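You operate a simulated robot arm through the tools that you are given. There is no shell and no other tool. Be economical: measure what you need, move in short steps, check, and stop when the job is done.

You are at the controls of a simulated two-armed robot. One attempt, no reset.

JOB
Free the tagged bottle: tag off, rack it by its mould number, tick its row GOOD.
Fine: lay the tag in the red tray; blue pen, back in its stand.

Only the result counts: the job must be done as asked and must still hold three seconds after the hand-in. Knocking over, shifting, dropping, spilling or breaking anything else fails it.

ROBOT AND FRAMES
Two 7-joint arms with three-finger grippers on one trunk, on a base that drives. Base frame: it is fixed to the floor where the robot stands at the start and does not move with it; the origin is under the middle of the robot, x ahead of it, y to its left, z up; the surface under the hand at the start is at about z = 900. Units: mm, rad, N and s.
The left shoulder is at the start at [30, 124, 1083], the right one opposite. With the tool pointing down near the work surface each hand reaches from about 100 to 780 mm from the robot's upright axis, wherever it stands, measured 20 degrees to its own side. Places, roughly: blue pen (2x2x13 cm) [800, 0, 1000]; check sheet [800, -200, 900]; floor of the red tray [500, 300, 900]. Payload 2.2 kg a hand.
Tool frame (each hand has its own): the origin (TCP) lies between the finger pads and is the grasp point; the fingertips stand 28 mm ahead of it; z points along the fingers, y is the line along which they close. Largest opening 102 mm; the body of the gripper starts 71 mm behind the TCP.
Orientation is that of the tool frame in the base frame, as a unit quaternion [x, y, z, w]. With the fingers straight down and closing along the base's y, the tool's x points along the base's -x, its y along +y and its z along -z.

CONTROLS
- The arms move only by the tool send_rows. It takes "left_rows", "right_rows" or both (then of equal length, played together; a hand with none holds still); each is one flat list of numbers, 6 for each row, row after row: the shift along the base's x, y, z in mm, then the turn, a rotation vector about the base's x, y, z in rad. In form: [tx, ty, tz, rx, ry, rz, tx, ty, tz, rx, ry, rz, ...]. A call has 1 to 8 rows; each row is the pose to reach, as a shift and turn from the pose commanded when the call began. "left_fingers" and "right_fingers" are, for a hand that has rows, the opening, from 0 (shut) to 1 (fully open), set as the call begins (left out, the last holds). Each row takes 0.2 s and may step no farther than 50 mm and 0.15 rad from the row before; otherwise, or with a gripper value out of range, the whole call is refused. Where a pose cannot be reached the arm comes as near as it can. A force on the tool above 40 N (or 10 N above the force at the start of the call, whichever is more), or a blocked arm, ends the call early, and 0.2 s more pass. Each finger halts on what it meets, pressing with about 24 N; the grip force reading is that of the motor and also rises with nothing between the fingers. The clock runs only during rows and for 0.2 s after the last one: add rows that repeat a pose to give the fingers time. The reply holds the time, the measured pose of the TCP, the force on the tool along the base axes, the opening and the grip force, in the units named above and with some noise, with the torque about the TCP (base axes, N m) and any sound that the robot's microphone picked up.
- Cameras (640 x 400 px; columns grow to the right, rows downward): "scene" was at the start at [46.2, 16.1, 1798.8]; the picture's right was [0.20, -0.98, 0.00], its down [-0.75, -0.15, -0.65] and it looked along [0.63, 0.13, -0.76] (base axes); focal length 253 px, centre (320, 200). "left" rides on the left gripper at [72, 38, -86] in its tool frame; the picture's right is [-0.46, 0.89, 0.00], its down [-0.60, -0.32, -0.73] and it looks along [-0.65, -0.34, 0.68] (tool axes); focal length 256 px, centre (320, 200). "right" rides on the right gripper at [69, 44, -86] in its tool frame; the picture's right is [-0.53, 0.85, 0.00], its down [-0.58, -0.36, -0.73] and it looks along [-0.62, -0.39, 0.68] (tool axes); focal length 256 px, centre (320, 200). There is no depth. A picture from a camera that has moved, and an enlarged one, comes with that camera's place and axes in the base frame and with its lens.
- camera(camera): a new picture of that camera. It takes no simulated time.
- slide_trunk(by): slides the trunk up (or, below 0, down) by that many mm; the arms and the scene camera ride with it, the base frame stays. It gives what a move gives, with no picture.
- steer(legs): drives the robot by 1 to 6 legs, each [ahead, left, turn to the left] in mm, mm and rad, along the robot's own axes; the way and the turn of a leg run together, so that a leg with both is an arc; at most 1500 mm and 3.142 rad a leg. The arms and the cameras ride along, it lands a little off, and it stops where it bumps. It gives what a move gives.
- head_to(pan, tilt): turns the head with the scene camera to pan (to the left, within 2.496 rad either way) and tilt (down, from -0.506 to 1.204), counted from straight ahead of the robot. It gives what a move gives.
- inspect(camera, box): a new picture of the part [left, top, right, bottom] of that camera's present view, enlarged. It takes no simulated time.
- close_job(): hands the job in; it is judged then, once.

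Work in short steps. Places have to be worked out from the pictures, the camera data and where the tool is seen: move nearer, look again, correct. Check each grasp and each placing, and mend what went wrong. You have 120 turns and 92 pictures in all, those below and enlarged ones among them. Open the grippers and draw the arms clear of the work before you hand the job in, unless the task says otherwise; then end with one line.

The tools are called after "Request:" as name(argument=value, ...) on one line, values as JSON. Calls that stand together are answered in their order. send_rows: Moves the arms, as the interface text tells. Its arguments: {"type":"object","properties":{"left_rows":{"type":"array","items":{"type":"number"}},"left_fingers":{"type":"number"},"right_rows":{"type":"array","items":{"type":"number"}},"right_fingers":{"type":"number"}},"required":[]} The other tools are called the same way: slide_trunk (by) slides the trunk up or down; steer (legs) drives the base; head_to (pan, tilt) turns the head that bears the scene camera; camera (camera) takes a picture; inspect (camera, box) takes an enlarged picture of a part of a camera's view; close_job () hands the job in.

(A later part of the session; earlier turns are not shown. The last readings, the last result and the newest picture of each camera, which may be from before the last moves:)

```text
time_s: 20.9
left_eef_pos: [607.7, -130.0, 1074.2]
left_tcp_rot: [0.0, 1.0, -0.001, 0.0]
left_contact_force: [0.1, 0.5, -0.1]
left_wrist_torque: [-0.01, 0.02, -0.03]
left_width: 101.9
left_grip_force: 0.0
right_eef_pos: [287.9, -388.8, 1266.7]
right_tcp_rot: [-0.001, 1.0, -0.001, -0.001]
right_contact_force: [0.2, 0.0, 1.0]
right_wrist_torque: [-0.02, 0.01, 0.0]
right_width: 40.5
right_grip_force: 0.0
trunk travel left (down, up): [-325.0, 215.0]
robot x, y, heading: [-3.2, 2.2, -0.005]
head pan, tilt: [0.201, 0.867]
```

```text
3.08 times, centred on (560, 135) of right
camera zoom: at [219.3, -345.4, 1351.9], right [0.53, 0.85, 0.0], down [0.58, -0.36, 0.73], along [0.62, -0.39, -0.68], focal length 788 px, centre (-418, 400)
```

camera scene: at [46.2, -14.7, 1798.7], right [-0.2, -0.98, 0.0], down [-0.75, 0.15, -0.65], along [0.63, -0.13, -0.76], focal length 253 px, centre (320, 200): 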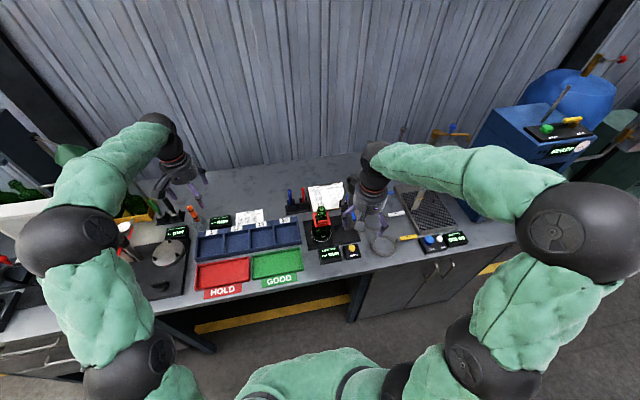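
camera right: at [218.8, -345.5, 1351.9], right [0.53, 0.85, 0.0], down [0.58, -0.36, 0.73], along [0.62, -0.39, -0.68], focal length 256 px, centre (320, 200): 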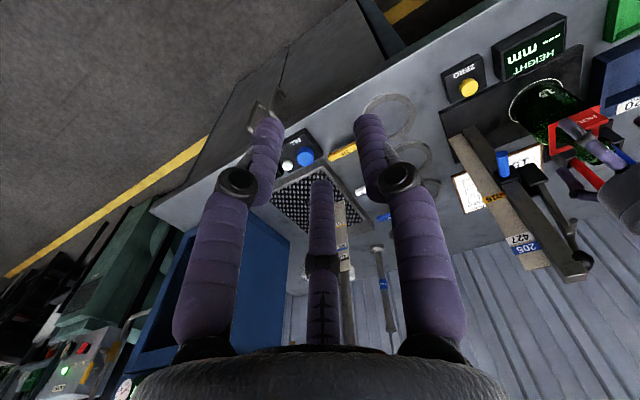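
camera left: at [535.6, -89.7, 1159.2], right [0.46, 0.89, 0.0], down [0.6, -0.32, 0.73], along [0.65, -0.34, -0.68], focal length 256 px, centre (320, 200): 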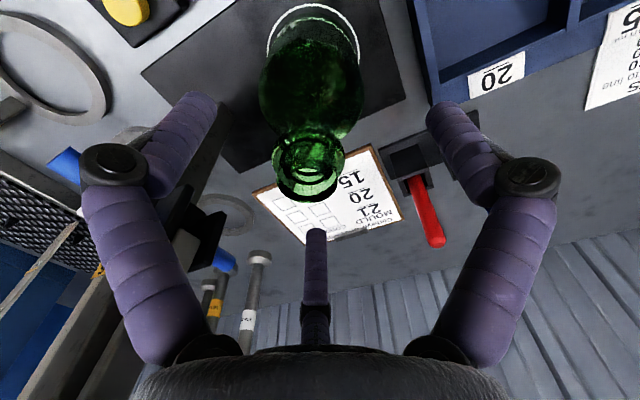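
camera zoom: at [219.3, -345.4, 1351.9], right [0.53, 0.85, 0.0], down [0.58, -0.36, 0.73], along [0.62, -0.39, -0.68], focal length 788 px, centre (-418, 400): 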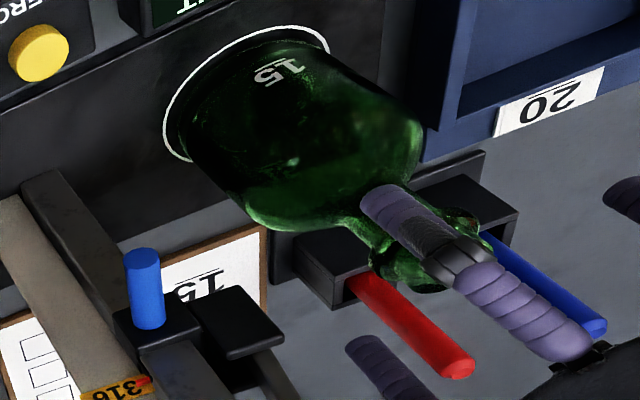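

Neck spans about z 1030–1070, axis (604,-132). I lower to TCP z≈1058 with a small centring shift and close on the neck.

Request:
send_rows(left_rows=[-2, -1, -6, 0, 0, 0, -3, -2, -11, 0, 0, 0, -3, -2, -16, 0, 0, 0])

Request:
send_rows(left_rows=[0, 0, 0, 0, 0, 0, 0, 0, 0, 0, 0, 0, 0, 0, 0, 0, 0, 0, 0, 0, 0, 0, 0, 0, 0, 0, 0, 0, 0, 0], left_fingers=0.1)

Request:
camera(camera="left")

Request:
inspect(camera="right", box=[480, 70, 640, 200])

```text
time_s: 21.7
left_eef_pos: [606.4, -131.2, 1058.0]
left_tcp_rot: [0.0, 1.0, 0.0, 0.001]
left_contact_force: [0.0, 0.4, 0.0]
left_wrist_torque: [0.0, 0.04, -0.02]
left_width: 102.0
left_grip_force: 0.0
right_eef_pos: [288.2, -388.6, 1267.3]
right_tcp_rot: [0.0, 1.0, 0.001, 0.001]
right_contact_force: [-0.3, -0.2, -0.5]
right_wrist_torque: [0.01, 0.04, -0.03]
right_width: 40.7
right_grip_force: 0.1
trunk travel left (down, up): [-325.0, 215.0]
robot x, y, heading: [1.8, -0.7, -0.002]
head pan, tilt: [0.201, 0.867]
```

```text
time_s: 22.9
left_eef_pos: [605.6, -131.1, 1059.2]
left_tcp_rot: [0.0, 1.0, 0.0, 0.001]
left_contact_force: [1.0, -1.2, 7.1]
left_wrist_torque: [0.07, -0.29, -0.06]
left_width: 36.0
left_grip_force: 23.9
right_eef_pos: [287.1, -387.6, 1266.4]
right_tcp_rot: [0.0, 1.0, 0.001, 0.0]
right_contact_force: [-0.4, -0.8, -0.7]
right_wrist_torque: [-0.03, -0.01, 0.0]
right_width: 40.6
right_grip_force: 0.1
trunk travel left (down, up): [-325.0, 215.0]
robot x, y, heading: [-1.3, -2.0, -0.002]
head pan, tilt: [0.201, 0.867]
```

```text
51 pictures are left
camera left: at [532.5, -92.5, 1144.4], right [0.46, 0.89, 0.0], down [0.6, -0.32, 0.73], along [0.65, -0.34, -0.68], focal length 256 px, centre (320, 200)
```

left: 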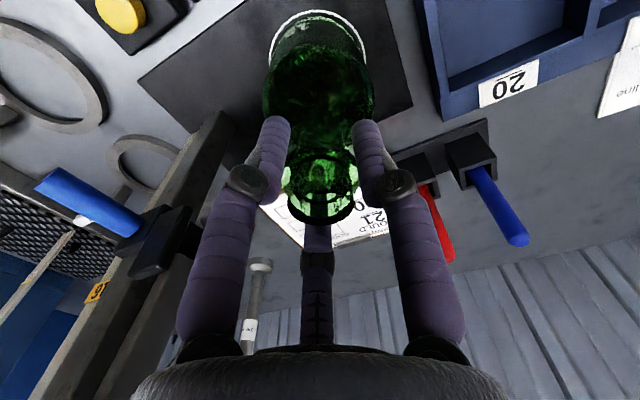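

```text
3.08 times, centred on (560, 135) of right
camera zoom: at [218.5, -345.6, 1352.0], right [0.53, 0.85, 0.0], down [0.58, -0.36, 0.73], along [0.62, -0.39, -0.68], focal length 788 px, centre (-418, 400)
```

zoom: 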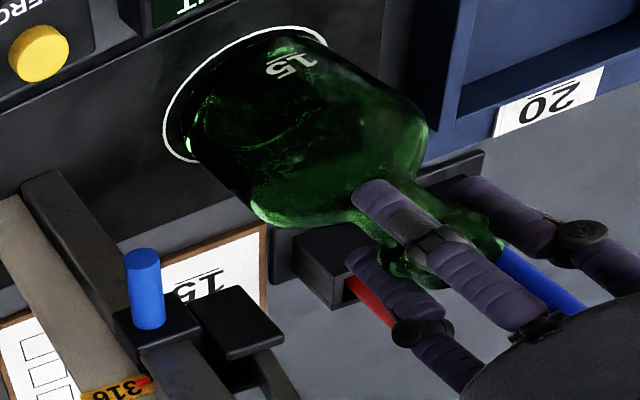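

Closed on 36 mm with 24 N. I lift 20 mm gently and check the bottle hangs upright.

Request:
send_rows(left_rows=[0, 0, 5, 0, 0, 0, 0, 0, 10, 0, 0, 0, 0, 0, 15, 0, 0, 0, 0, 0, 20, 0, 0, 0], left_fingers=0)

Request:
inspect(camera="scene", box=[320, 180, 440, 270])

Request:
inspect(camera="right", box=[480, 70, 640, 200])

```text
time_s: 23.9
left_eef_pos: [603.7, -131.6, 1077.8]
left_tcp_rot: [0.0, 1.0, 0.0, 0.0]
left_contact_force: [-0.2, 0.7, -3.5]
left_wrist_torque: [-0.04, -0.03, 0.01]
left_width: 35.9
left_grip_force: 24.2
right_eef_pos: [288.2, -388.9, 1266.5]
right_tcp_rot: [0.0, 1.0, 0.0, 0.0]
right_contact_force: [0.8, -0.1, -0.1]
right_wrist_torque: [-0.05, -0.01, 0.0]
right_width: 40.8
right_grip_force: 0.0
trunk travel left (down, up): [-325.0, 215.0]
robot x, y, heading: [0.3, -3.3, 0.001]
head pan, tilt: [0.201, 0.867]
```

```text
4.44 times, centred on (380, 225) of scene
camera zoom: at [46.2, 15.8, 1798.7], right [0.2, -0.98, 0.0], down [-0.75, -0.15, -0.65], along [0.63, 0.13, -0.76], focal length 1125 px, centre (53, 89)
```

zoom: 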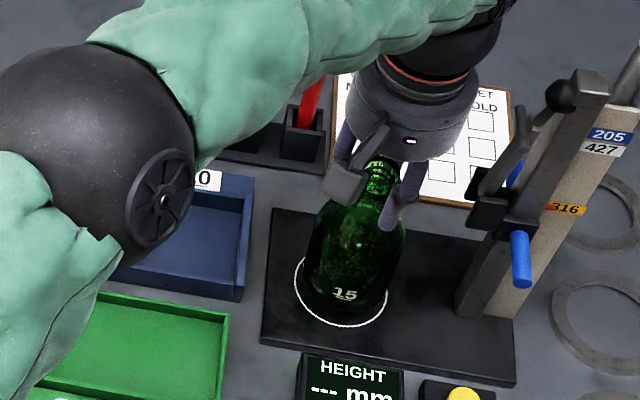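

```text
3.08 times, centred on (560, 135) of right
camera zoom: at [219.0, -345.6, 1351.8], right [0.53, 0.85, 0.0], down [0.58, -0.36, 0.73], along [0.62, -0.39, -0.68], focal length 788 px, centre (-418, 400)
```

zoom: 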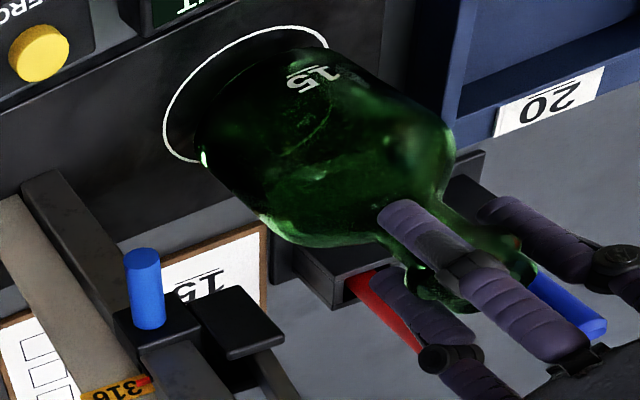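

Bottle hangs (3.5 N). I raise it and carry it over compartment 15 at (617,105).

Request:
send_rows(left_rows=[0, 0, 40, 0, 0, 0, 0, 0, 80, 0, 0, 0, 3, 40, 80, 0, 0, 0, 5, 80, 80, 0, 0, 0, 7, 120, 80, 0, 0, 0, 9, 160, 80, 0, 0, 0, 11, 200, 80, 0, 0, 0, 13, 237, 80, 0, 0, 0])

Request:
inspect(camera="scene", box=[250, 170, 410, 290])

Request:
camera(camera="left")

```text
time_s: 25.7
left_eef_pos: [616.0, 105.8, 1158.0]
left_tcp_rot: [0.0, 1.0, -0.001, 0.001]
left_contact_force: [0.5, 0.4, -3.1]
left_wrist_torque: [0.0, -0.02, 0.02]
left_width: 36.1
left_grip_force: 23.7
right_eef_pos: [287.7, -387.7, 1265.9]
right_tcp_rot: [-0.001, 1.0, -0.001, 0.0]
right_contact_force: [-1.0, 1.1, 0.2]
right_wrist_torque: [-0.04, -0.01, -0.01]
right_width: 40.7
right_grip_force: 0.0
trunk travel left (down, up): [-325.0, 215.0]
robot x, y, heading: [-1.5, -4.3, -0.001]
head pan, tilt: [0.201, 0.867]
```

```text
3.33 times, centred on (330, 230) of scene
camera zoom: at [46.1, 17.6, 1798.7], right [0.2, -0.98, 0.0], down [-0.75, -0.15, -0.65], along [0.63, 0.13, -0.76], focal length 844 px, centre (287, 100)
```

zoom: 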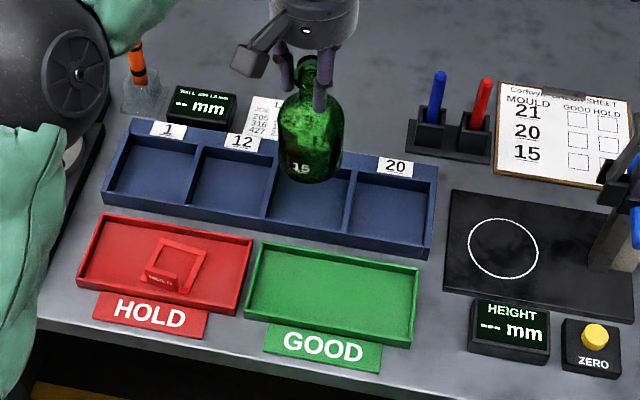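

```text
46 pictures are left
camera left: at [544.5, 145.1, 1243.1], right [0.47, 0.89, 0.0], down [0.6, -0.32, 0.73], along [0.65, -0.34, -0.68], focal length 256 px, centre (320, 200)
```

left: 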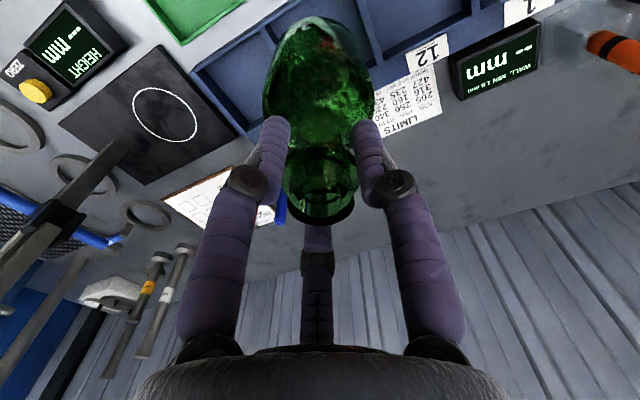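

Bottle bottom is at about z 1010 above compartment 15. I lower 55 mm to hover just over the rim and check alignment.

Request:
send_rows(left_rows=[0, 0, -20, 0, 0, 0, 0, 0, -40, 0, 0, 0, 0, 0, -55, 0, 0, 0])

Request:
inspect(camera="scene", box=[290, 195, 370, 255])

Request:
inspect(camera="left", box=[160, 0, 480, 200])

```text
time_s: 26.5
left_eef_pos: [615.3, 105.8, 1102.3]
left_tcp_rot: [0.0, 1.0, 0.0, 0.001]
left_contact_force: [-0.5, -0.8, -2.7]
left_wrist_torque: [0.01, 0.01, 0.01]
left_width: 35.8
left_grip_force: 24.6
right_eef_pos: [288.4, -388.6, 1265.3]
right_tcp_rot: [0.0, 1.0, 0.0, 0.0]
right_contact_force: [0.1, 0.0, 1.4]
right_wrist_torque: [-0.01, 0.01, -0.04]
right_width: 40.8
right_grip_force: 0.1
trunk travel left (down, up): [-325.0, 215.0]
robot x, y, heading: [5.0, -3.5, 0.001]
head pan, tilt: [0.201, 0.867]
```

```text
6.67 times, centred on (330, 225) of scene
camera zoom: at [46.9, 16.0, 1798.7], right [0.2, -0.98, 0.0], down [-0.75, -0.15, -0.65], along [0.63, 0.13, -0.76], focal length 1688 px, centre (253, 33)
```

zoom: 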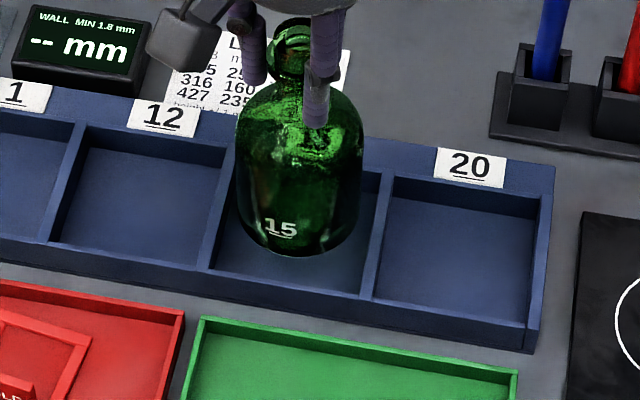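

```text
2.00 times, centred on (320, 100) of left
camera zoom: at [544.0, 144.1, 1186.6], right [0.46, 0.89, 0.0], down [0.6, -0.32, 0.73], along [0.65, -0.34, -0.68], focal length 512 px, centre (320, 400)
```

zoom: 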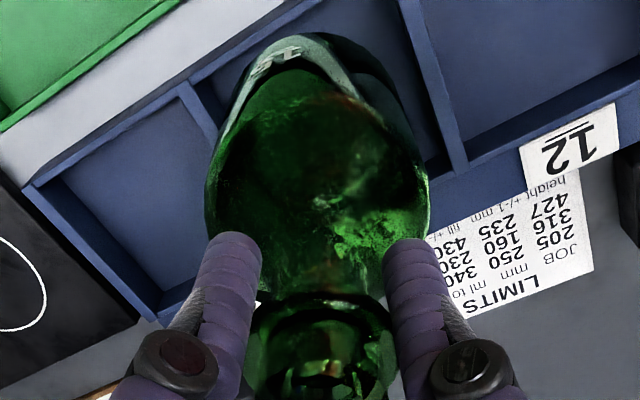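

Rack walls are only about 20 mm tall, so the compartment centre works out at (627,107). I shift 11 mm ahead, lower to just above the floor, and look.

Request:
send_rows(left_rows=[6, 1, 0, 0, 0, 0, 11, 1, 0, 0, 0, 0, 11, 1, -12, 0, 0, 0, 11, 1, -22, 0, 0, 0])

Request:
inspect(camera="scene", box=[290, 195, 370, 255])

Request:
inspect(camera="left", box=[160, 0, 480, 200])

```text
time_s: 27.5
left_eef_pos: [628.2, 107.0, 1080.4]
left_tcp_rot: [0.0, 1.0, 0.0, 0.0]
left_contact_force: [-0.8, 0.7, -3.9]
left_wrist_torque: [0.01, 0.01, 0.03]
left_width: 35.8
left_grip_force: 24.1
right_eef_pos: [286.9, -388.0, 1265.5]
right_tcp_rot: [0.0, 1.0, 0.001, 0.0]
right_contact_force: [-0.2, 0.2, 0.3]
right_wrist_torque: [0.02, 0.0, 0.02]
right_width: 40.8
right_grip_force: 0.1
trunk travel left (down, up): [-325.0, 215.0]
robot x, y, heading: [-0.4, -1.4, 0.004]
head pan, tilt: [0.201, 0.867]
```

```text
6.67 times, centred on (330, 225) of scene
camera zoom: at [46.6, 16.1, 1798.7], right [0.2, -0.98, 0.0], down [-0.75, -0.15, -0.65], along [0.63, 0.13, -0.76], focal length 1688 px, centre (253, 33)
```

zoom: 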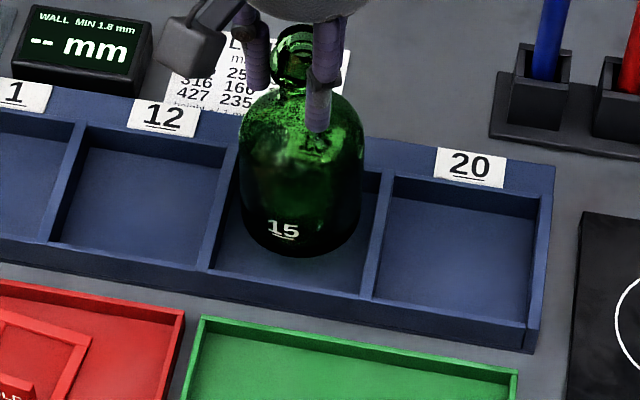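

```text
2.00 times, centred on (320, 100) of left
camera zoom: at [556.4, 144.6, 1166.7], right [0.47, 0.89, 0.0], down [0.6, -0.32, 0.73], along [0.65, -0.34, -0.68], focal length 512 px, centre (320, 400)
```

zoom: 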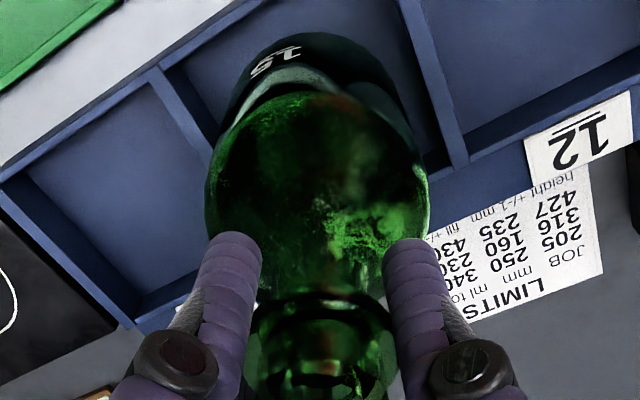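

Alignment looks centred. I lower 20 mm more, then fine steps till contact.

Request:
send_rows(left_rows=[0, 0, -8, 0, 0, 0, 0, 0, -15, 0, 0, 0, 0, 0, -20, 0, 0, 0])

Request:
inspect(camera="scene", box=[290, 195, 370, 255])

```text
time_s: 28.3
left_eef_pos: [628.8, 106.9, 1061.5]
left_tcp_rot: [0.0, 1.0, 0.0, 0.0]
left_contact_force: [0.8, -0.2, -2.7]
left_wrist_torque: [0.01, -0.02, 0.03]
left_width: 35.8
left_grip_force: 23.8
right_eef_pos: [287.9, -388.3, 1266.1]
right_tcp_rot: [0.0, 1.0, 0.001, 0.0]
right_contact_force: [-0.2, 0.6, 0.3]
right_wrist_torque: [0.0, 0.0, -0.01]
right_width: 41.1
right_grip_force: 0.1
trunk travel left (down, up): [-325.0, 215.0]
robot x, y, heading: [2.6, -1.7, -0.001]
head pan, tilt: [0.201, 0.867]
```

```text
6.67 times, centred on (330, 225) of scene
camera zoom: at [46.7, 16.0, 1798.7], right [0.2, -0.98, 0.0], down [-0.75, -0.15, -0.65], along [0.63, 0.13, -0.76], focal length 1688 px, centre (253, 33)
```

zoom: 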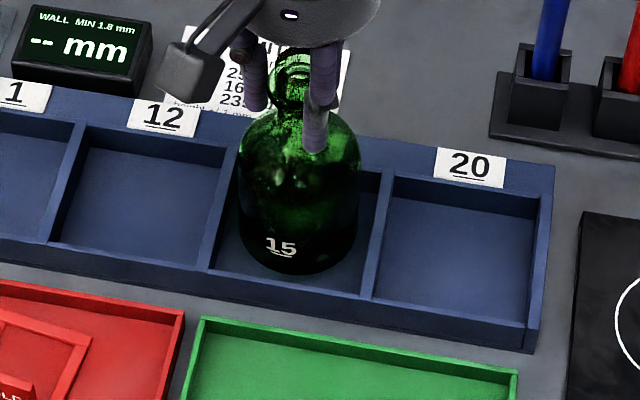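

Still free of the floor with good side clearance. I go down in 3 mm steps.

Request:
send_rows(left_rows=[0, 0, -3, 0, 0, 0, 0, 0, -6, 0, 0, 0])

Request:
send_rows(left_rows=[0, 0, -2, 0, 0, 0, 0, 0, -4, 0, 0, 0])

```text
time_s: 28.9
left_eef_pos: [628.7, 107.3, 1053.9]
left_tcp_rot: [0.0, 1.0, 0.0, 0.0]
left_contact_force: [-0.1, 0.3, -3.2]
left_wrist_torque: [0.04, 0.02, 0.05]
left_width: 35.9
left_grip_force: 24.2
right_eef_pos: [287.8, -388.1, 1266.6]
right_tcp_rot: [0.0, 1.0, 0.0, 0.001]
right_contact_force: [0.1, -0.4, 0.8]
right_wrist_torque: [0.0, 0.0, -0.02]
right_width: 40.8
right_grip_force: 0.1
trunk travel left (down, up): [-325.0, 215.0]
robot x, y, heading: [0.4, 2.0, -0.002]
head pan, tilt: [0.201, 0.867]
```

```text
time_s: 29.5
left_eef_pos: [627.9, 107.3, 1052.1]
left_tcp_rot: [0.0, 1.0, 0.0, 0.002]
left_contact_force: [-1.7, -2.2, 10.4]
left_wrist_torque: [0.15, 0.35, 0.09]
left_width: 35.8
left_grip_force: 24.0
right_eef_pos: [286.3, -389.7, 1266.9]
right_tcp_rot: [0.0, 1.0, 0.001, -0.001]
right_contact_force: [0.1, -0.5, -0.3]
right_wrist_torque: [0.0, -0.01, -0.03]
right_width: 41.0
right_grip_force: 0.0
trunk travel left (down, up): [-325.0, 215.0]
robot x, y, heading: [2.7, 1.9, 0.001]
head pan, tilt: [0.201, 0.867]
```

Contact with the floor at TCP z≈1052. I ease up 1 mm and open.

Request:
send_rows(left_rows=[0, 0, 1, 0, 0, 0, 0, 0, 1.5, 0, 0, 0])

Request:
send_rows(left_rows=[0, 0, 0, 0, 0, 0, 0, 0, 0, 0, 0, 0, 0, 0, 0, 0, 0, 0], left_fingers=1)

Request:
inspect(camera="scene", box=[290, 195, 370, 255])

```text
time_s: 30.1
left_eef_pos: [628.1, 106.7, 1052.4]
left_tcp_rot: [0.0, 1.0, 0.0, 0.001]
left_contact_force: [0.8, -3.2, 5.0]
left_wrist_torque: [-0.08, -0.27, -0.07]
left_width: 35.9
left_grip_force: 24.2
right_eef_pos: [287.3, -389.7, 1266.5]
right_tcp_rot: [0.0, 1.0, 0.001, 0.0]
right_contact_force: [-0.8, -0.3, 0.0]
right_wrist_torque: [0.02, 0.02, -0.01]
right_width: 40.8
right_grip_force: 0.0
trunk travel left (down, up): [-325.0, 215.0]
robot x, y, heading: [0.4, 0.2, -0.001]
head pan, tilt: [0.201, 0.867]
```

```text
time_s: 30.9
left_eef_pos: [628.9, 107.0, 1052.9]
left_tcp_rot: [0.0, 1.0, -0.001, 0.0]
left_contact_force: [-0.4, -0.2, 0.2]
left_wrist_torque: [-0.02, 0.0, 0.04]
left_width: 101.9
left_grip_force: 0.0
right_eef_pos: [287.8, -389.0, 1265.0]
right_tcp_rot: [0.0, 1.0, -0.001, -0.001]
right_contact_force: [-0.2, -0.4, 0.3]
right_wrist_torque: [0.02, 0.0, 0.02]
right_width: 41.0
right_grip_force: 0.0
trunk travel left (down, up): [-325.0, 215.0]
robot x, y, heading: [1.6, -2.9, -0.002]
head pan, tilt: [0.201, 0.867]
```

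```text
6.67 times, centred on (330, 225) of scene
camera zoom: at [46.1, 16.0, 1798.7], right [0.2, -0.98, 0.0], down [-0.75, -0.15, -0.65], along [0.63, 0.13, -0.76], focal length 1688 px, centre (253, 33)
```

zoom: 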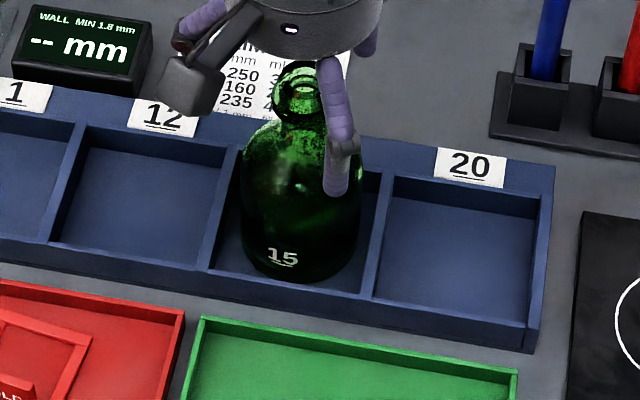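

Bottle stands in compartment 15. I raise the left hand clear and carry it to the left side.

Request:
send_rows(left_rows=[0, 0, 30, 0, 0, 0, 0, 0, 65, 0, 0, 0, 0, 0, 105, 0, 0, 0, 0, 0, 150, 0, 0, 0, -30, 30, 160, 0, 0, 0, -60, 65, 160, 0, 0, 0, -90, 100, 160, 0, 0, 0, -120, 135, 160, 0, 0, 0])

Request:
send_rows(left_rows=[-35, 20, 0, 0, 0, 0, -70, 40, 0, 0, 0, 0, -105, 60, 0, 0, 0, 0, -140, 80, 0, 0, 0, 0])

Request:
head_to(pan=-0.1, tilt=0.75)

Request:
camera(camera="scene")

Request:
inspect(camera="scene", box=[270, 150, 430, 270])

```text
time_s: 32.7
left_eef_pos: [503.2, 241.3, 1210.5]
left_tcp_rot: [0.0, 1.0, -0.001, 0.0]
left_contact_force: [0.1, 0.6, -0.1]
left_wrist_torque: [-0.01, -0.05, 0.02]
left_width: 101.9
left_grip_force: 0.1
right_eef_pos: [286.3, -386.8, 1267.4]
right_tcp_rot: [0.0, 1.0, -0.001, 0.0]
right_contact_force: [0.0, 1.0, 0.1]
right_wrist_torque: [-0.02, -0.01, -0.01]
right_width: 40.7
right_grip_force: 0.1
trunk travel left (down, up): [-325.0, 215.0]
robot x, y, heading: [-1.4, -0.9, 0.001]
head pan, tilt: [0.201, 0.867]
```

```text
time_s: 33.7
left_eef_pos: [369.1, 319.4, 1210.3]
left_tcp_rot: [0.0, 1.0, 0.0, 0.001]
left_contact_force: [-0.6, -0.3, -0.6]
left_wrist_torque: [-0.01, -0.04, 0.03]
left_width: 101.8
left_grip_force: 0.0
right_eef_pos: [286.5, -388.6, 1266.9]
right_tcp_rot: [-0.001, 1.0, 0.0, 0.001]
right_contact_force: [-0.7, 0.5, 0.6]
right_wrist_torque: [0.01, 0.0, 0.03]
right_width: 40.7
right_grip_force: 0.0
trunk travel left (down, up): [-325.0, 215.0]
robot x, y, heading: [-0.8, 3.2, -0.004]
head pan, tilt: [0.201, 0.867]
```

```text
time_s: 34.5
left_eef_pos: [370.3, 319.9, 1209.9]
left_tcp_rot: [-0.001, 1.0, 0.001, 0.0]
left_contact_force: [-0.1, -0.9, 0.2]
left_wrist_torque: [-0.01, -0.01, 0.02]
left_width: 102.0
left_grip_force: 0.0
right_eef_pos: [286.6, -387.5, 1266.3]
right_tcp_rot: [0.0, 1.0, 0.0, 0.001]
right_contact_force: [1.0, 0.0, -1.0]
right_wrist_torque: [0.0, -0.03, 0.02]
right_width: 40.7
right_grip_force: 0.0
trunk travel left (down, up): [-325.0, 215.0]
robot x, y, heading: [1.3, -1.8, 0.0]
head pan, tilt: [-0.099, 0.75]
```

```text
39 pictures are left
camera scene: at [52.4, -7.4, 1808.1], right [-0.1, -1.0, 0.0], down [-0.68, 0.07, -0.73], along [0.73, -0.07, -0.68], focal length 253 px, centre (320, 200)
```

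scene: 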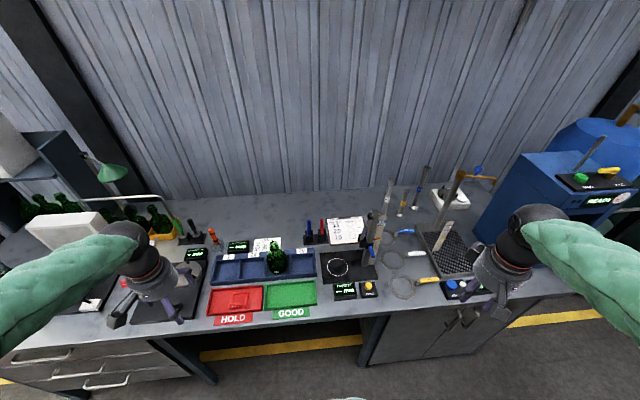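

```text
3.33 times, centred on (350, 210) of scene
camera zoom: at [52.4, -7.4, 1808.1], right [-0.1, -1.0, 0.0], down [-0.68, 0.07, -0.73], along [0.73, -0.07, -0.68], focal length 844 px, centre (220, 167)
```

zoom: 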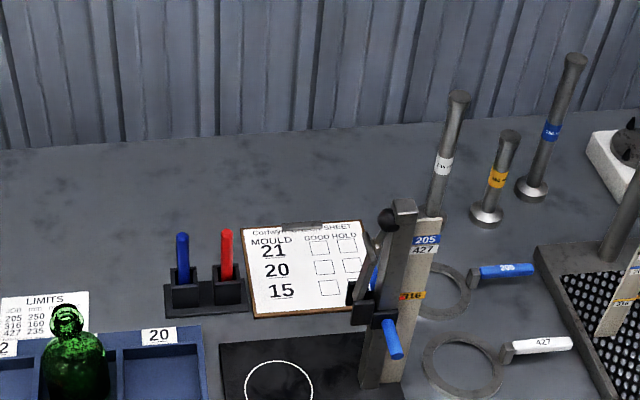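

The gauge post stands right behind the check box for the right arm, so the left hand is better, with the base shifted right and ahead. I look down to see clearance between base and bench.

Request:
head_to(pan=-0.3, tilt=1.2)

Request:
camera(camera="scene")

```text
time_s: 35.4
left_eef_pos: [370.4, 321.4, 1209.9]
left_tcp_rot: [0.0, 1.0, 0.0, 0.0]
left_contact_force: [0.1, 0.3, -0.2]
left_wrist_torque: [0.02, -0.01, -0.01]
left_width: 102.1
left_grip_force: 0.0
right_eef_pos: [286.7, -388.2, 1265.4]
right_tcp_rot: [0.0, 1.0, 0.0, 0.0]
right_contact_force: [0.9, -0.2, 0.2]
right_wrist_torque: [0.01, 0.0, 0.01]
right_width: 40.8
right_grip_force: 0.1
trunk travel left (down, up): [-325.0, 215.0]
robot x, y, heading: [2.5, -0.5, 0.0]
head pan, tilt: [-0.3, 1.201]
```

```text
37 pictures are left
camera scene: at [23.7, -15.9, 1776.4], right [-0.3, -0.96, 0.0], down [-0.89, 0.28, -0.36], along [0.35, -0.11, -0.93], focal length 253 px, centre (320, 200)
```

scene: 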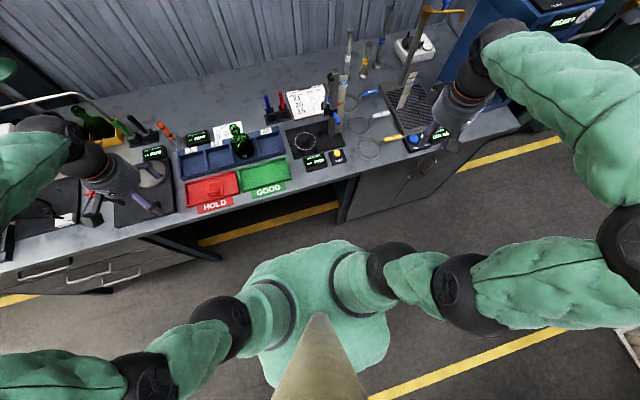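

Bench edge is near x≈390; there is floor clearance. I shift the base 170 mm right and then 70 mm ahead.

Request:
steer(legs=[[0, -170, 0], [70, 0, 0]])

Request:
head_to(pan=0.05, tilt=0.8)

Request:
camera(camera="scene")

```text
time_s: 37.5
left_eef_pos: [443.0, 143.6, 1209.3]
left_tcp_rot: [0.002, 1.0, -0.001, -0.002]
left_contact_force: [0.8, 0.0, -0.4]
left_wrist_torque: [0.0, 0.04, 0.0]
left_width: 102.2
left_grip_force: 0.0
right_eef_pos: [356.7, -564.3, 1265.6]
right_tcp_rot: [0.003, 1.0, 0.001, -0.001]
right_contact_force: [0.4, 0.5, 0.2]
right_wrist_torque: [0.01, 0.04, 0.01]
right_width: 40.6
right_grip_force: 0.0
trunk travel left (down, up): [-325.0, 215.0]
robot x, y, heading: [69.5, -176.2, -0.002]
head pan, tilt: [-0.3, 1.201]
```

```text
time_s: 38.4
left_eef_pos: [441.0, 144.0, 1209.5]
left_tcp_rot: [0.002, 1.0, 0.0, 0.0]
left_contact_force: [0.1, 0.0, 0.8]
left_wrist_torque: [0.03, 0.03, 0.04]
left_width: 102.2
left_grip_force: 0.0
right_eef_pos: [354.2, -563.6, 1267.0]
right_tcp_rot: [0.004, 1.0, 0.001, 0.0]
right_contact_force: [-1.0, -0.4, 0.6]
right_wrist_torque: [0.03, 0.0, 0.0]
right_width: 40.8
right_grip_force: 0.0
trunk travel left (down, up): [-325.0, 215.0]
robot x, y, heading: [65.9, -173.3, -0.002]
head pan, tilt: [0.051, 0.799]
```

```text
36 pictures are left
camera scene: at [120.0, -169.8, 1804.0], right [0.04, -1.0, 0.0], down [-0.72, -0.03, -0.7], along [0.7, 0.03, -0.72], focal length 253 px, centre (320, 200)
```

scene: 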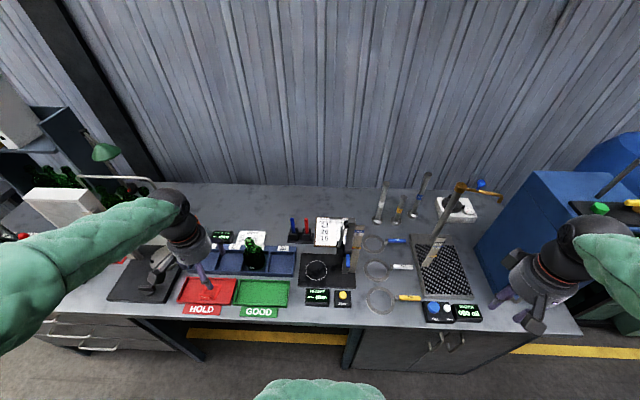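

Base moved without bumping. I zoom on the pen stand and sheet.

Request:
inspect(camera="scene", box=[280, 205, 360, 265])

```text
6.67 times, centred on (320, 235) of scene
camera zoom: at [120.0, -169.8, 1804.0], right [0.04, -1.0, 0.0], down [-0.72, -0.03, -0.7], along [0.7, 0.03, -0.72], focal length 1688 px, centre (320, -33)
```

zoom: 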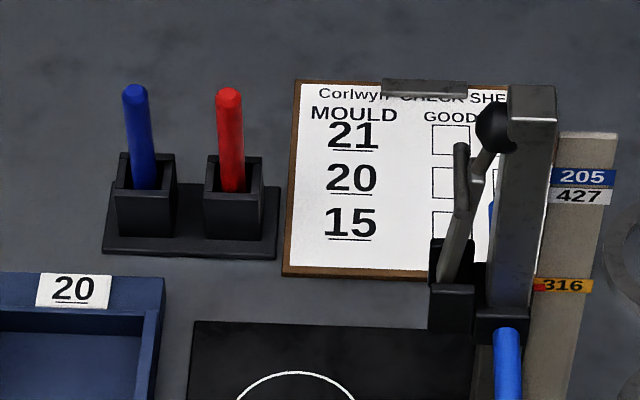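

Blue pen axis is about (761,-31), top z≈1033; row-15 GOOD box is about (764,-226). I bring the left hand over the pen at z≈1205 with fingers at 0.45.

Request:
send_rows(left_rows=[40, -22, 0, 0, 0, 0, 80, -44, 0, 0, 0, 0, 120, -66, 0, 0, 0, 0, 160, -88, 0, 0, 0, 0, 200, -110, 0, 0, 0, 0, 240, -132, 0, 0, 0, 0, 280, -154, 0, 0, 0, 0, 320, -175, 0, 0, 0, 0], left_fingers=0.45)

Request:
camera(camera="left")

Request:
inspect(camera="scene", box=[240, 160, 400, 280])

```text
time_s: 40.2
left_eef_pos: [760.8, -32.2, 1207.3]
left_tcp_rot: [0.003, 1.0, 0.0, -0.001]
left_contact_force: [0.9, -0.7, 0.6]
left_wrist_torque: [-0.02, 0.04, 0.0]
left_width: 46.1
left_grip_force: 0.0
right_eef_pos: [357.3, -565.2, 1264.9]
right_tcp_rot: [0.003, 1.0, 0.001, -0.001]
right_contact_force: [-0.1, -0.1, -0.3]
right_wrist_torque: [0.02, 0.04, 0.01]
right_width: 40.6
right_grip_force: 0.0
trunk travel left (down, up): [-325.0, 215.0]
robot x, y, heading: [70.9, -174.5, -0.005]
head pan, tilt: [0.051, 0.799]
```

```text
34 pictures are left
camera left: at [689.6, 8.3, 1293.4], right [0.47, 0.88, 0.0], down [0.6, -0.32, 0.73], along [0.64, -0.34, -0.68], focal length 256 px, centre (320, 200)
```

left: 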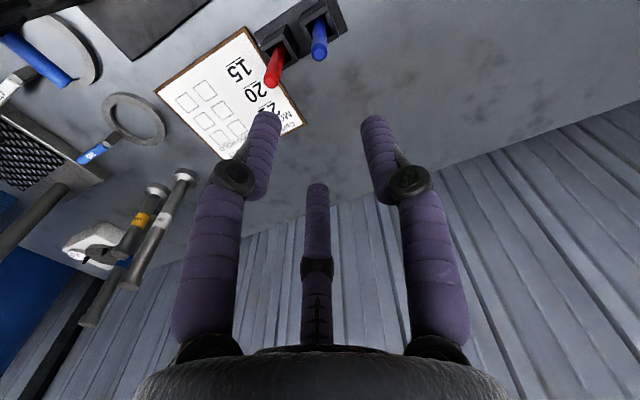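

```text
3.33 times, centred on (320, 220) of scene
camera zoom: at [123.2, -171.0, 1804.0], right [0.05, -1.0, 0.0], down [-0.72, -0.03, -0.7], along [0.7, 0.03, -0.72], focal length 844 px, centre (320, 133)
```

zoom: 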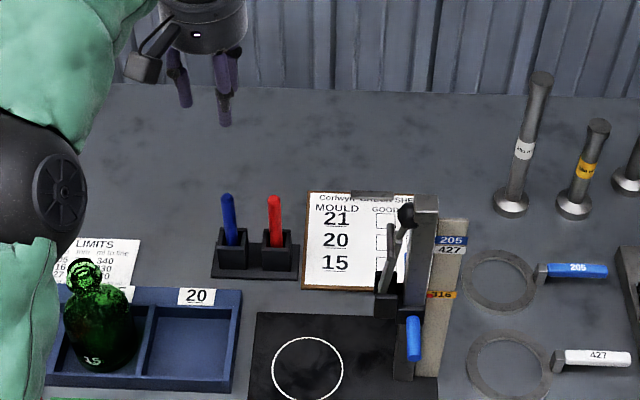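

Pen top measured at (760,-29,1033) from the left camera too. I descend to z≈1080 and check centring.

Request:
send_rows(left_rows=[-1, 2, -45, 0, 0, 0, -1, 2, -90, 0, 0, 0, -1, 2, -125, 0, 0, 0])

Request:
inspect(camera="left", box=[160, 40, 480, 240])

Request:
inspect(camera="scene", box=[230, 170, 360, 270])

```text
time_s: 41.0
left_eef_pos: [761.7, -28.1, 1085.2]
left_tcp_rot: [0.003, 1.0, 0.0, 0.0]
left_contact_force: [0.7, -0.4, 0.5]
left_wrist_torque: [-0.04, 0.04, -0.04]
left_width: 45.9
left_grip_force: 0.1
right_eef_pos: [356.7, -563.7, 1265.7]
right_tcp_rot: [0.003, 1.0, 0.001, -0.001]
right_contact_force: [0.0, -0.8, 0.5]
right_wrist_torque: [0.03, 0.04, 0.04]
right_width: 40.8
right_grip_force: 0.0
trunk travel left (down, up): [-325.0, 215.0]
robot x, y, heading: [70.0, -173.4, -0.006]
head pan, tilt: [0.051, 0.799]
```

```text
2.00 times, centred on (320, 140) of left
camera zoom: at [689.5, 11.2, 1170.4], right [0.47, 0.88, 0.0], down [0.6, -0.32, 0.73], along [0.65, -0.34, -0.68], focal length 512 px, centre (320, 320)
```

zoom: 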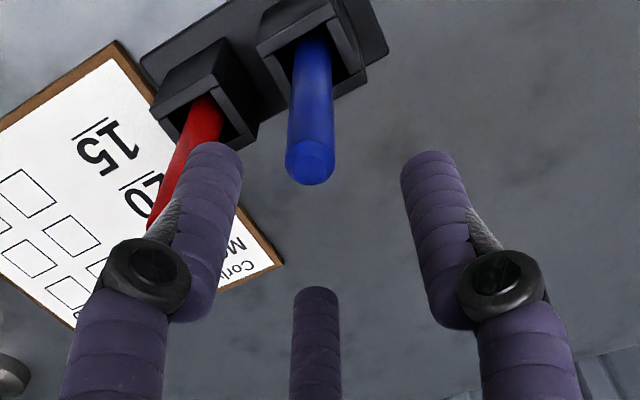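

```text
4.00 times, centred on (295, 220) of scene
camera zoom: at [121.5, -169.5, 1804.1], right [0.05, -1.0, 0.0], down [-0.72, -0.03, -0.7], along [0.7, 0.03, -0.72], focal length 1013 px, centre (420, 120)
```

zoom: 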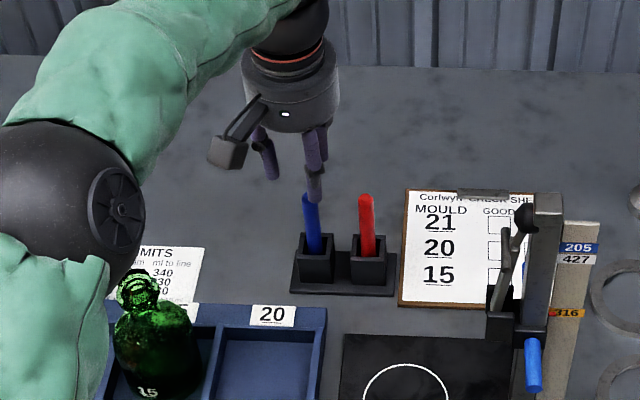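

The pen is vertical and centred under the hand. I descend to TCP z≈1005 and close on it.

Request:
send_rows(left_rows=[-2, 0, -25, 0, 0, 0, -2, 0, -50, 0, 0, 0, -2, 0, -78, 0, 0, 0])

Request:
inspect(camera="left", box=[160, 40, 480, 240])

```text
time_s: 41.8
left_eef_pos: [760.0, -27.2, 1008.0]
left_tcp_rot: [0.002, 1.0, 0.0, -0.001]
left_contact_force: [-0.5, 0.0, 0.1]
left_wrist_torque: [0.01, -0.01, 0.0]
left_width: 46.0
left_grip_force: 0.1
right_eef_pos: [355.3, -563.6, 1265.8]
right_tcp_rot: [0.003, 1.0, 0.0, -0.001]
right_contact_force: [0.1, 0.5, 0.1]
right_wrist_torque: [0.0, 0.02, 0.02]
right_width: 40.9
right_grip_force: 0.0
trunk travel left (down, up): [-325.0, 215.0]
robot x, y, heading: [71.2, -178.4, -0.006]
head pan, tilt: [0.051, 0.799]
```

```text
2.00 times, centred on (320, 140) of left
camera zoom: at [688.4, 10.7, 1092.6], right [0.47, 0.88, 0.0], down [0.6, -0.32, 0.73], along [0.65, -0.34, -0.68], focal length 512 px, centre (320, 320)
```

zoom: 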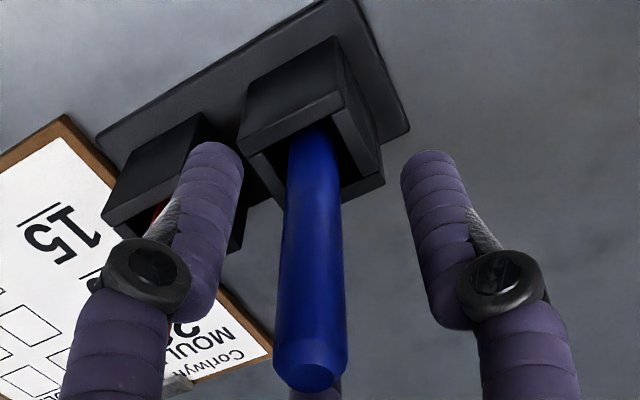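

Pen is between the fingers. I close.

Request:
send_rows(left_rows=[0, 0, 0, 0, 0, 0, 0, 0, 0, 0, 0, 0, 0, 0, 0, 0, 0, 0, 0, 0, 0, 0, 0, 0], left_fingers=0)

Request:
inspect(camera="left", box=[160, 40, 480, 240])

```text
time_s: 42.8
left_eef_pos: [759.3, -27.9, 1008.9]
left_tcp_rot: [0.002, 1.0, 0.0, 0.0]
left_contact_force: [-0.2, 0.3, 0.9]
left_wrist_torque: [-0.05, 0.02, 0.02]
left_width: 14.1
left_grip_force: 23.4
right_eef_pos: [355.3, -563.9, 1265.7]
right_tcp_rot: [0.003, 1.0, 0.001, 0.0]
right_contact_force: [0.5, 0.6, -0.6]
right_wrist_torque: [0.01, 0.0, -0.03]
right_width: 40.7
right_grip_force: 0.1
trunk travel left (down, up): [-325.0, 215.0]
robot x, y, heading: [70.8, -175.9, -0.002]
head pan, tilt: [0.051, 0.799]
```

```text
2.00 times, centred on (320, 140) of left
camera zoom: at [687.8, 10.5, 1092.9], right [0.47, 0.88, 0.0], down [0.6, -0.32, 0.73], along [0.65, -0.34, -0.68], focal length 512 px, centre (320, 320)
```

zoom: 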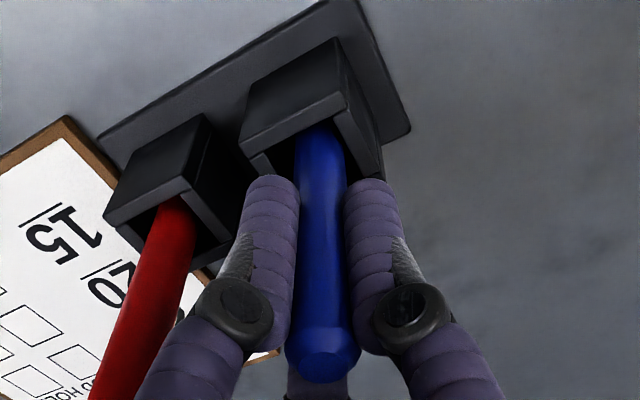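

Pen gripped at 14 mm. I lift it 155 mm straight up so its tip clears the red pen.

Request:
send_rows(left_rows=[0, 0, 15, 0, 0, 0, 0, 0, 35, 0, 0, 0, 0, 0, 65, 0, 0, 0, 0, 0, 100, 0, 0, 0, 0, 0, 130, 0, 0, 0, 0, 0, 155, 0, 0, 0])

Request:
inspect(camera="scene", box=[250, 150, 370, 250])

Request:
camera(camera="left")

```text
time_s: 44.2
left_eef_pos: [759.0, -26.9, 1162.4]
left_tcp_rot: [0.002, 1.0, 0.0, -0.001]
left_contact_force: [-1.3, -0.7, 0.1]
left_wrist_torque: [0.04, -0.01, -0.01]
left_width: 14.3
left_grip_force: 24.0
right_eef_pos: [355.1, -563.5, 1265.3]
right_tcp_rot: [0.002, 1.0, -0.001, 0.0]
right_contact_force: [-0.7, -0.5, -0.8]
right_wrist_torque: [-0.01, -0.01, 0.0]
right_width: 40.7
right_grip_force: 0.0
trunk travel left (down, up): [-325.0, 215.0]
robot x, y, heading: [69.6, -177.1, -0.008]
head pan, tilt: [0.051, 0.799]
```

```text
4.00 times, centred on (310, 200) of scene
camera zoom: at [120.3, -169.6, 1804.1], right [0.05, -1.0, 0.0], down [-0.72, -0.03, -0.7], along [0.7, 0.03, -0.72], focal length 1013 px, centre (360, 200)
```

zoom: 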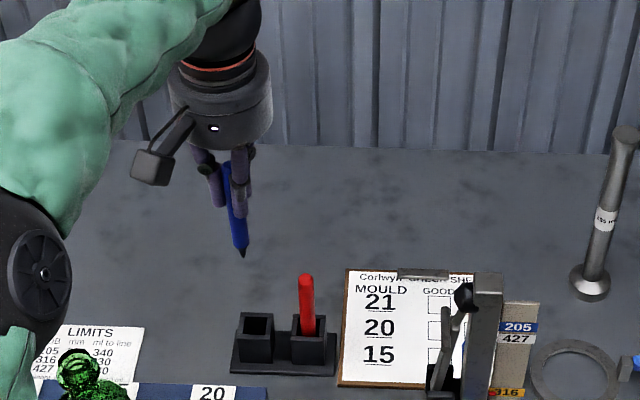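

```text
27 pictures are left
camera left: at [686.9, 12.1, 1247.3], right [0.47, 0.88, 0.0], down [0.6, -0.32, 0.73], along [0.64, -0.34, -0.68], focal length 256 px, centre (320, 200)
```

left: 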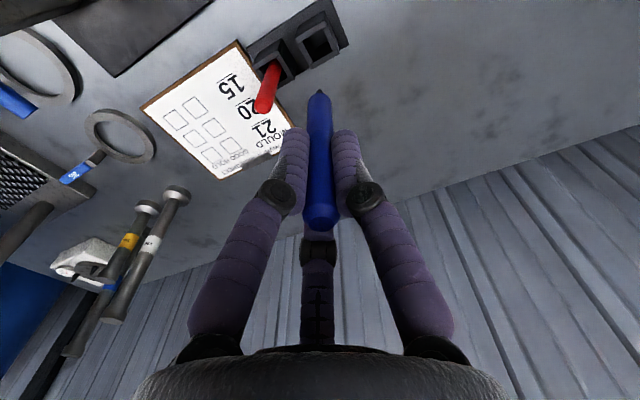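

Pen tip triangulates directly under the TCP, 100 mm below it. I move over the sheet at this height, toward the row-15 GOOD box.

Request:
send_rows(left_rows=[1, -40, 0, 0, 0, 0, 2, -80, 0, 0, 0, 0, 3, -120, 0, 0, 0, 0, 4, -160, 0, 0, 0, 0, 5, -199, 0, 0, 0, 0])

Request:
inspect(camera="left", box=[160, 0, 480, 200])

Request:
inspect(camera="scene", box=[280, 150, 400, 270])

```text
time_s: 45.4
left_eef_pos: [763.7, -228.7, 1158.8]
left_tcp_rot: [0.003, 1.0, 0.001, 0.0]
left_contact_force: [0.0, 0.5, -0.5]
left_wrist_torque: [0.02, 0.03, 0.0]
left_width: 14.1
left_grip_force: 23.8
right_eef_pos: [355.8, -564.4, 1266.4]
right_tcp_rot: [0.003, 1.0, 0.001, 0.0]
right_contact_force: [0.4, -0.4, 0.1]
right_wrist_torque: [0.05, 0.02, -0.02]
right_width: 40.9
right_grip_force: 0.0
trunk travel left (down, up): [-325.0, 215.0]
robot x, y, heading: [70.3, -176.9, -0.009]
head pan, tilt: [0.051, 0.799]
```

```text
2.00 times, centred on (320, 100) of left
camera zoom: at [691.5, -189.7, 1244.6], right [0.47, 0.88, 0.0], down [0.6, -0.32, 0.73], along [0.65, -0.34, -0.68], focal length 512 px, centre (320, 400)
```

zoom: 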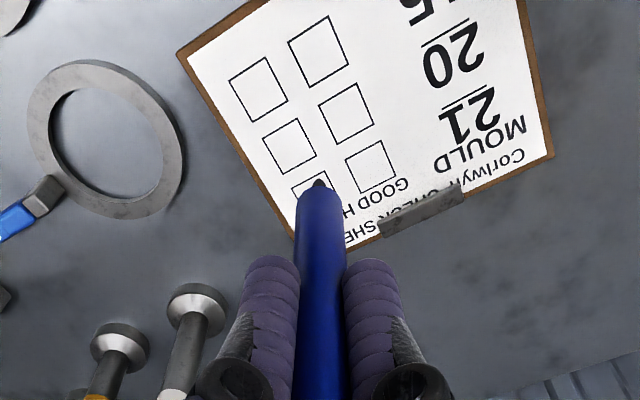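

```text
3.33 times, centred on (340, 210) of scene
camera zoom: at [120.9, -171.6, 1804.1], right [0.05, -1.0, 0.0], down [-0.72, -0.03, -0.7], along [0.7, 0.03, -0.72], focal length 844 px, centre (253, 167)
```

zoom: 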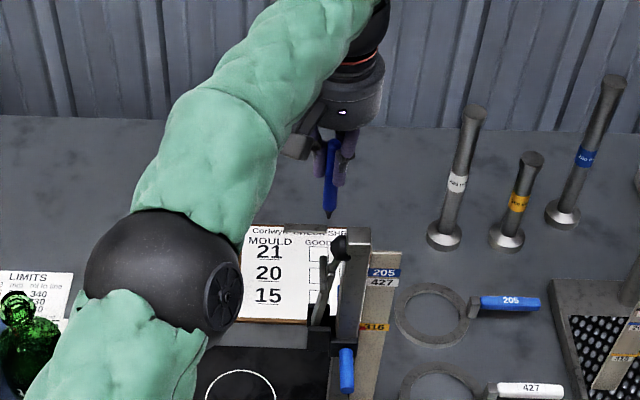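

The row-15 GOOD box is at (761,-226), box side ≈27 mm. I go down above its upper-left part, with the tip about 20 mm above the sheet.

Request:
send_rows(left_rows=[-2, 8, -35, 0, 0, 0, -2, 8, -70, 0, 0, 0, -2, 8, -105, 0, 0, 0, -2, 8, -130, 0, 0, 0])

Request:
inspect(camera="left", box=[200, 0, 440, 150])

Request:
inspect(camera="scene", box=[300, 180, 400, 260])

```text
time_s: 46.4
left_eef_pos: [762.7, -219.1, 1027.9]
left_tcp_rot: [0.003, 1.0, -0.001, -0.001]
left_contact_force: [-0.1, 0.5, 0.0]
left_wrist_torque: [0.0, 0.0, 0.02]
left_width: 14.4
left_grip_force: 23.5
right_eef_pos: [355.1, -564.3, 1266.4]
right_tcp_rot: [0.003, 1.0, 0.002, -0.001]
right_contact_force: [0.2, -0.3, 0.0]
right_wrist_torque: [0.02, 0.0, 0.04]
right_width: 40.6
right_grip_force: 0.0
trunk travel left (down, up): [-325.0, 215.0]
robot x, y, heading: [71.3, -173.2, -0.006]
head pan, tilt: [0.051, 0.799]
```

```text
2.67 times, centred on (320, 75) of left
camera zoom: at [691.4, -180.1, 1113.5], right [0.47, 0.88, 0.0], down [0.6, -0.32, 0.73], along [0.65, -0.34, -0.68], focal length 683 px, centre (320, 533)
```

zoom: 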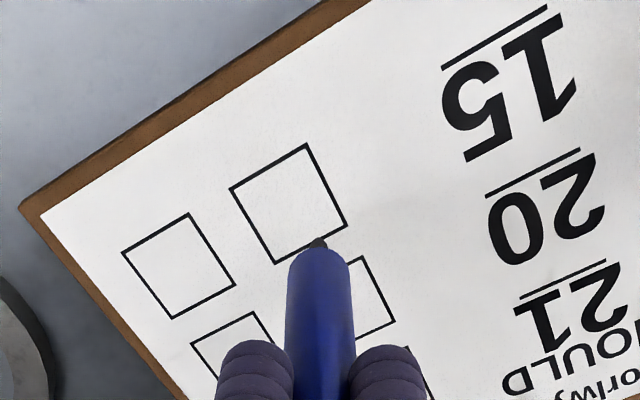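

```text
5.00 times, centred on (350, 220) of scene
camera zoom: at [121.1, -169.9, 1804.1], right [0.05, -1.0, 0.0], down [-0.72, -0.03, -0.7], along [0.7, 0.03, -0.72], focal length 1266 px, centre (170, 100)
```

zoom: 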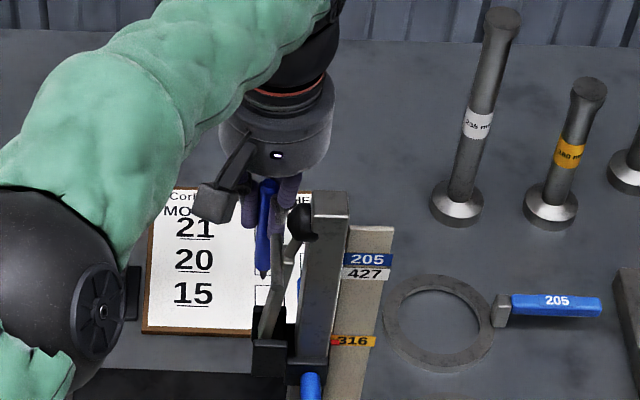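

Tip is at (762.7,-219,≈928), inside the box outline x 747–773, y −238…−213. I lower 16 mm, then creep.

Request:
send_rows(left_rows=[0, 0, -8, 0, 0, 0, 0, 0, -16, 0, 0, 0])

Request:
send_rows(left_rows=[0, 0, -1.5, 0, 0, 0, 0, 0, -3, 0, 0, 0])

Request:
inspect(camera="left", box=[200, 0, 440, 150])

```text
time_s: 47.0
left_eef_pos: [763.6, -218.8, 1015.8]
left_tcp_rot: [0.001, 1.0, 0.0, 0.0]
left_contact_force: [0.2, -0.8, 0.3]
left_wrist_torque: [0.01, 0.03, -0.02]
left_width: 14.0
left_grip_force: 24.1
right_eef_pos: [354.9, -564.0, 1266.5]
right_tcp_rot: [0.003, 1.0, 0.0, 0.0]
right_contact_force: [0.5, 0.0, 0.7]
right_wrist_torque: [-0.02, 0.0, -0.02]
right_width: 40.8
right_grip_force: 0.0
trunk travel left (down, up): [-325.0, 215.0]
robot x, y, heading: [72.3, -178.0, -0.001]
head pan, tilt: [0.051, 0.799]
```

```text
time_s: 47.6
left_eef_pos: [761.2, -220.0, 1011.6]
left_tcp_rot: [0.003, 1.0, 0.0, 0.0]
left_contact_force: [-0.4, -0.1, -1.0]
left_wrist_torque: [0.01, 0.03, 0.02]
left_width: 14.0
left_grip_force: 23.9
right_eef_pos: [355.0, -563.7, 1265.8]
right_tcp_rot: [0.003, 1.0, 0.0, 0.001]
right_contact_force: [-0.1, 0.3, -0.3]
right_wrist_torque: [0.01, 0.01, -0.01]
right_width: 40.8
right_grip_force: 0.1
trunk travel left (down, up): [-325.0, 215.0]
robot x, y, heading: [67.8, -175.8, -0.004]
head pan, tilt: [0.051, 0.799]
```

```text
2.67 times, centred on (320, 75) of left
camera zoom: at [689.6, -181.5, 1096.9], right [0.47, 0.88, 0.0], down [0.6, -0.32, 0.73], along [0.65, -0.34, -0.68], focal length 683 px, centre (320, 533)
```

zoom: 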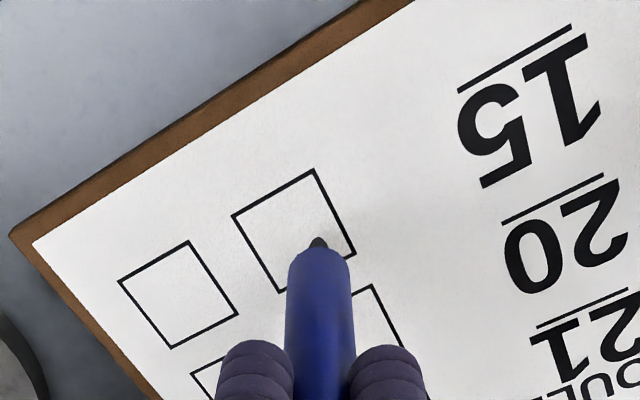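

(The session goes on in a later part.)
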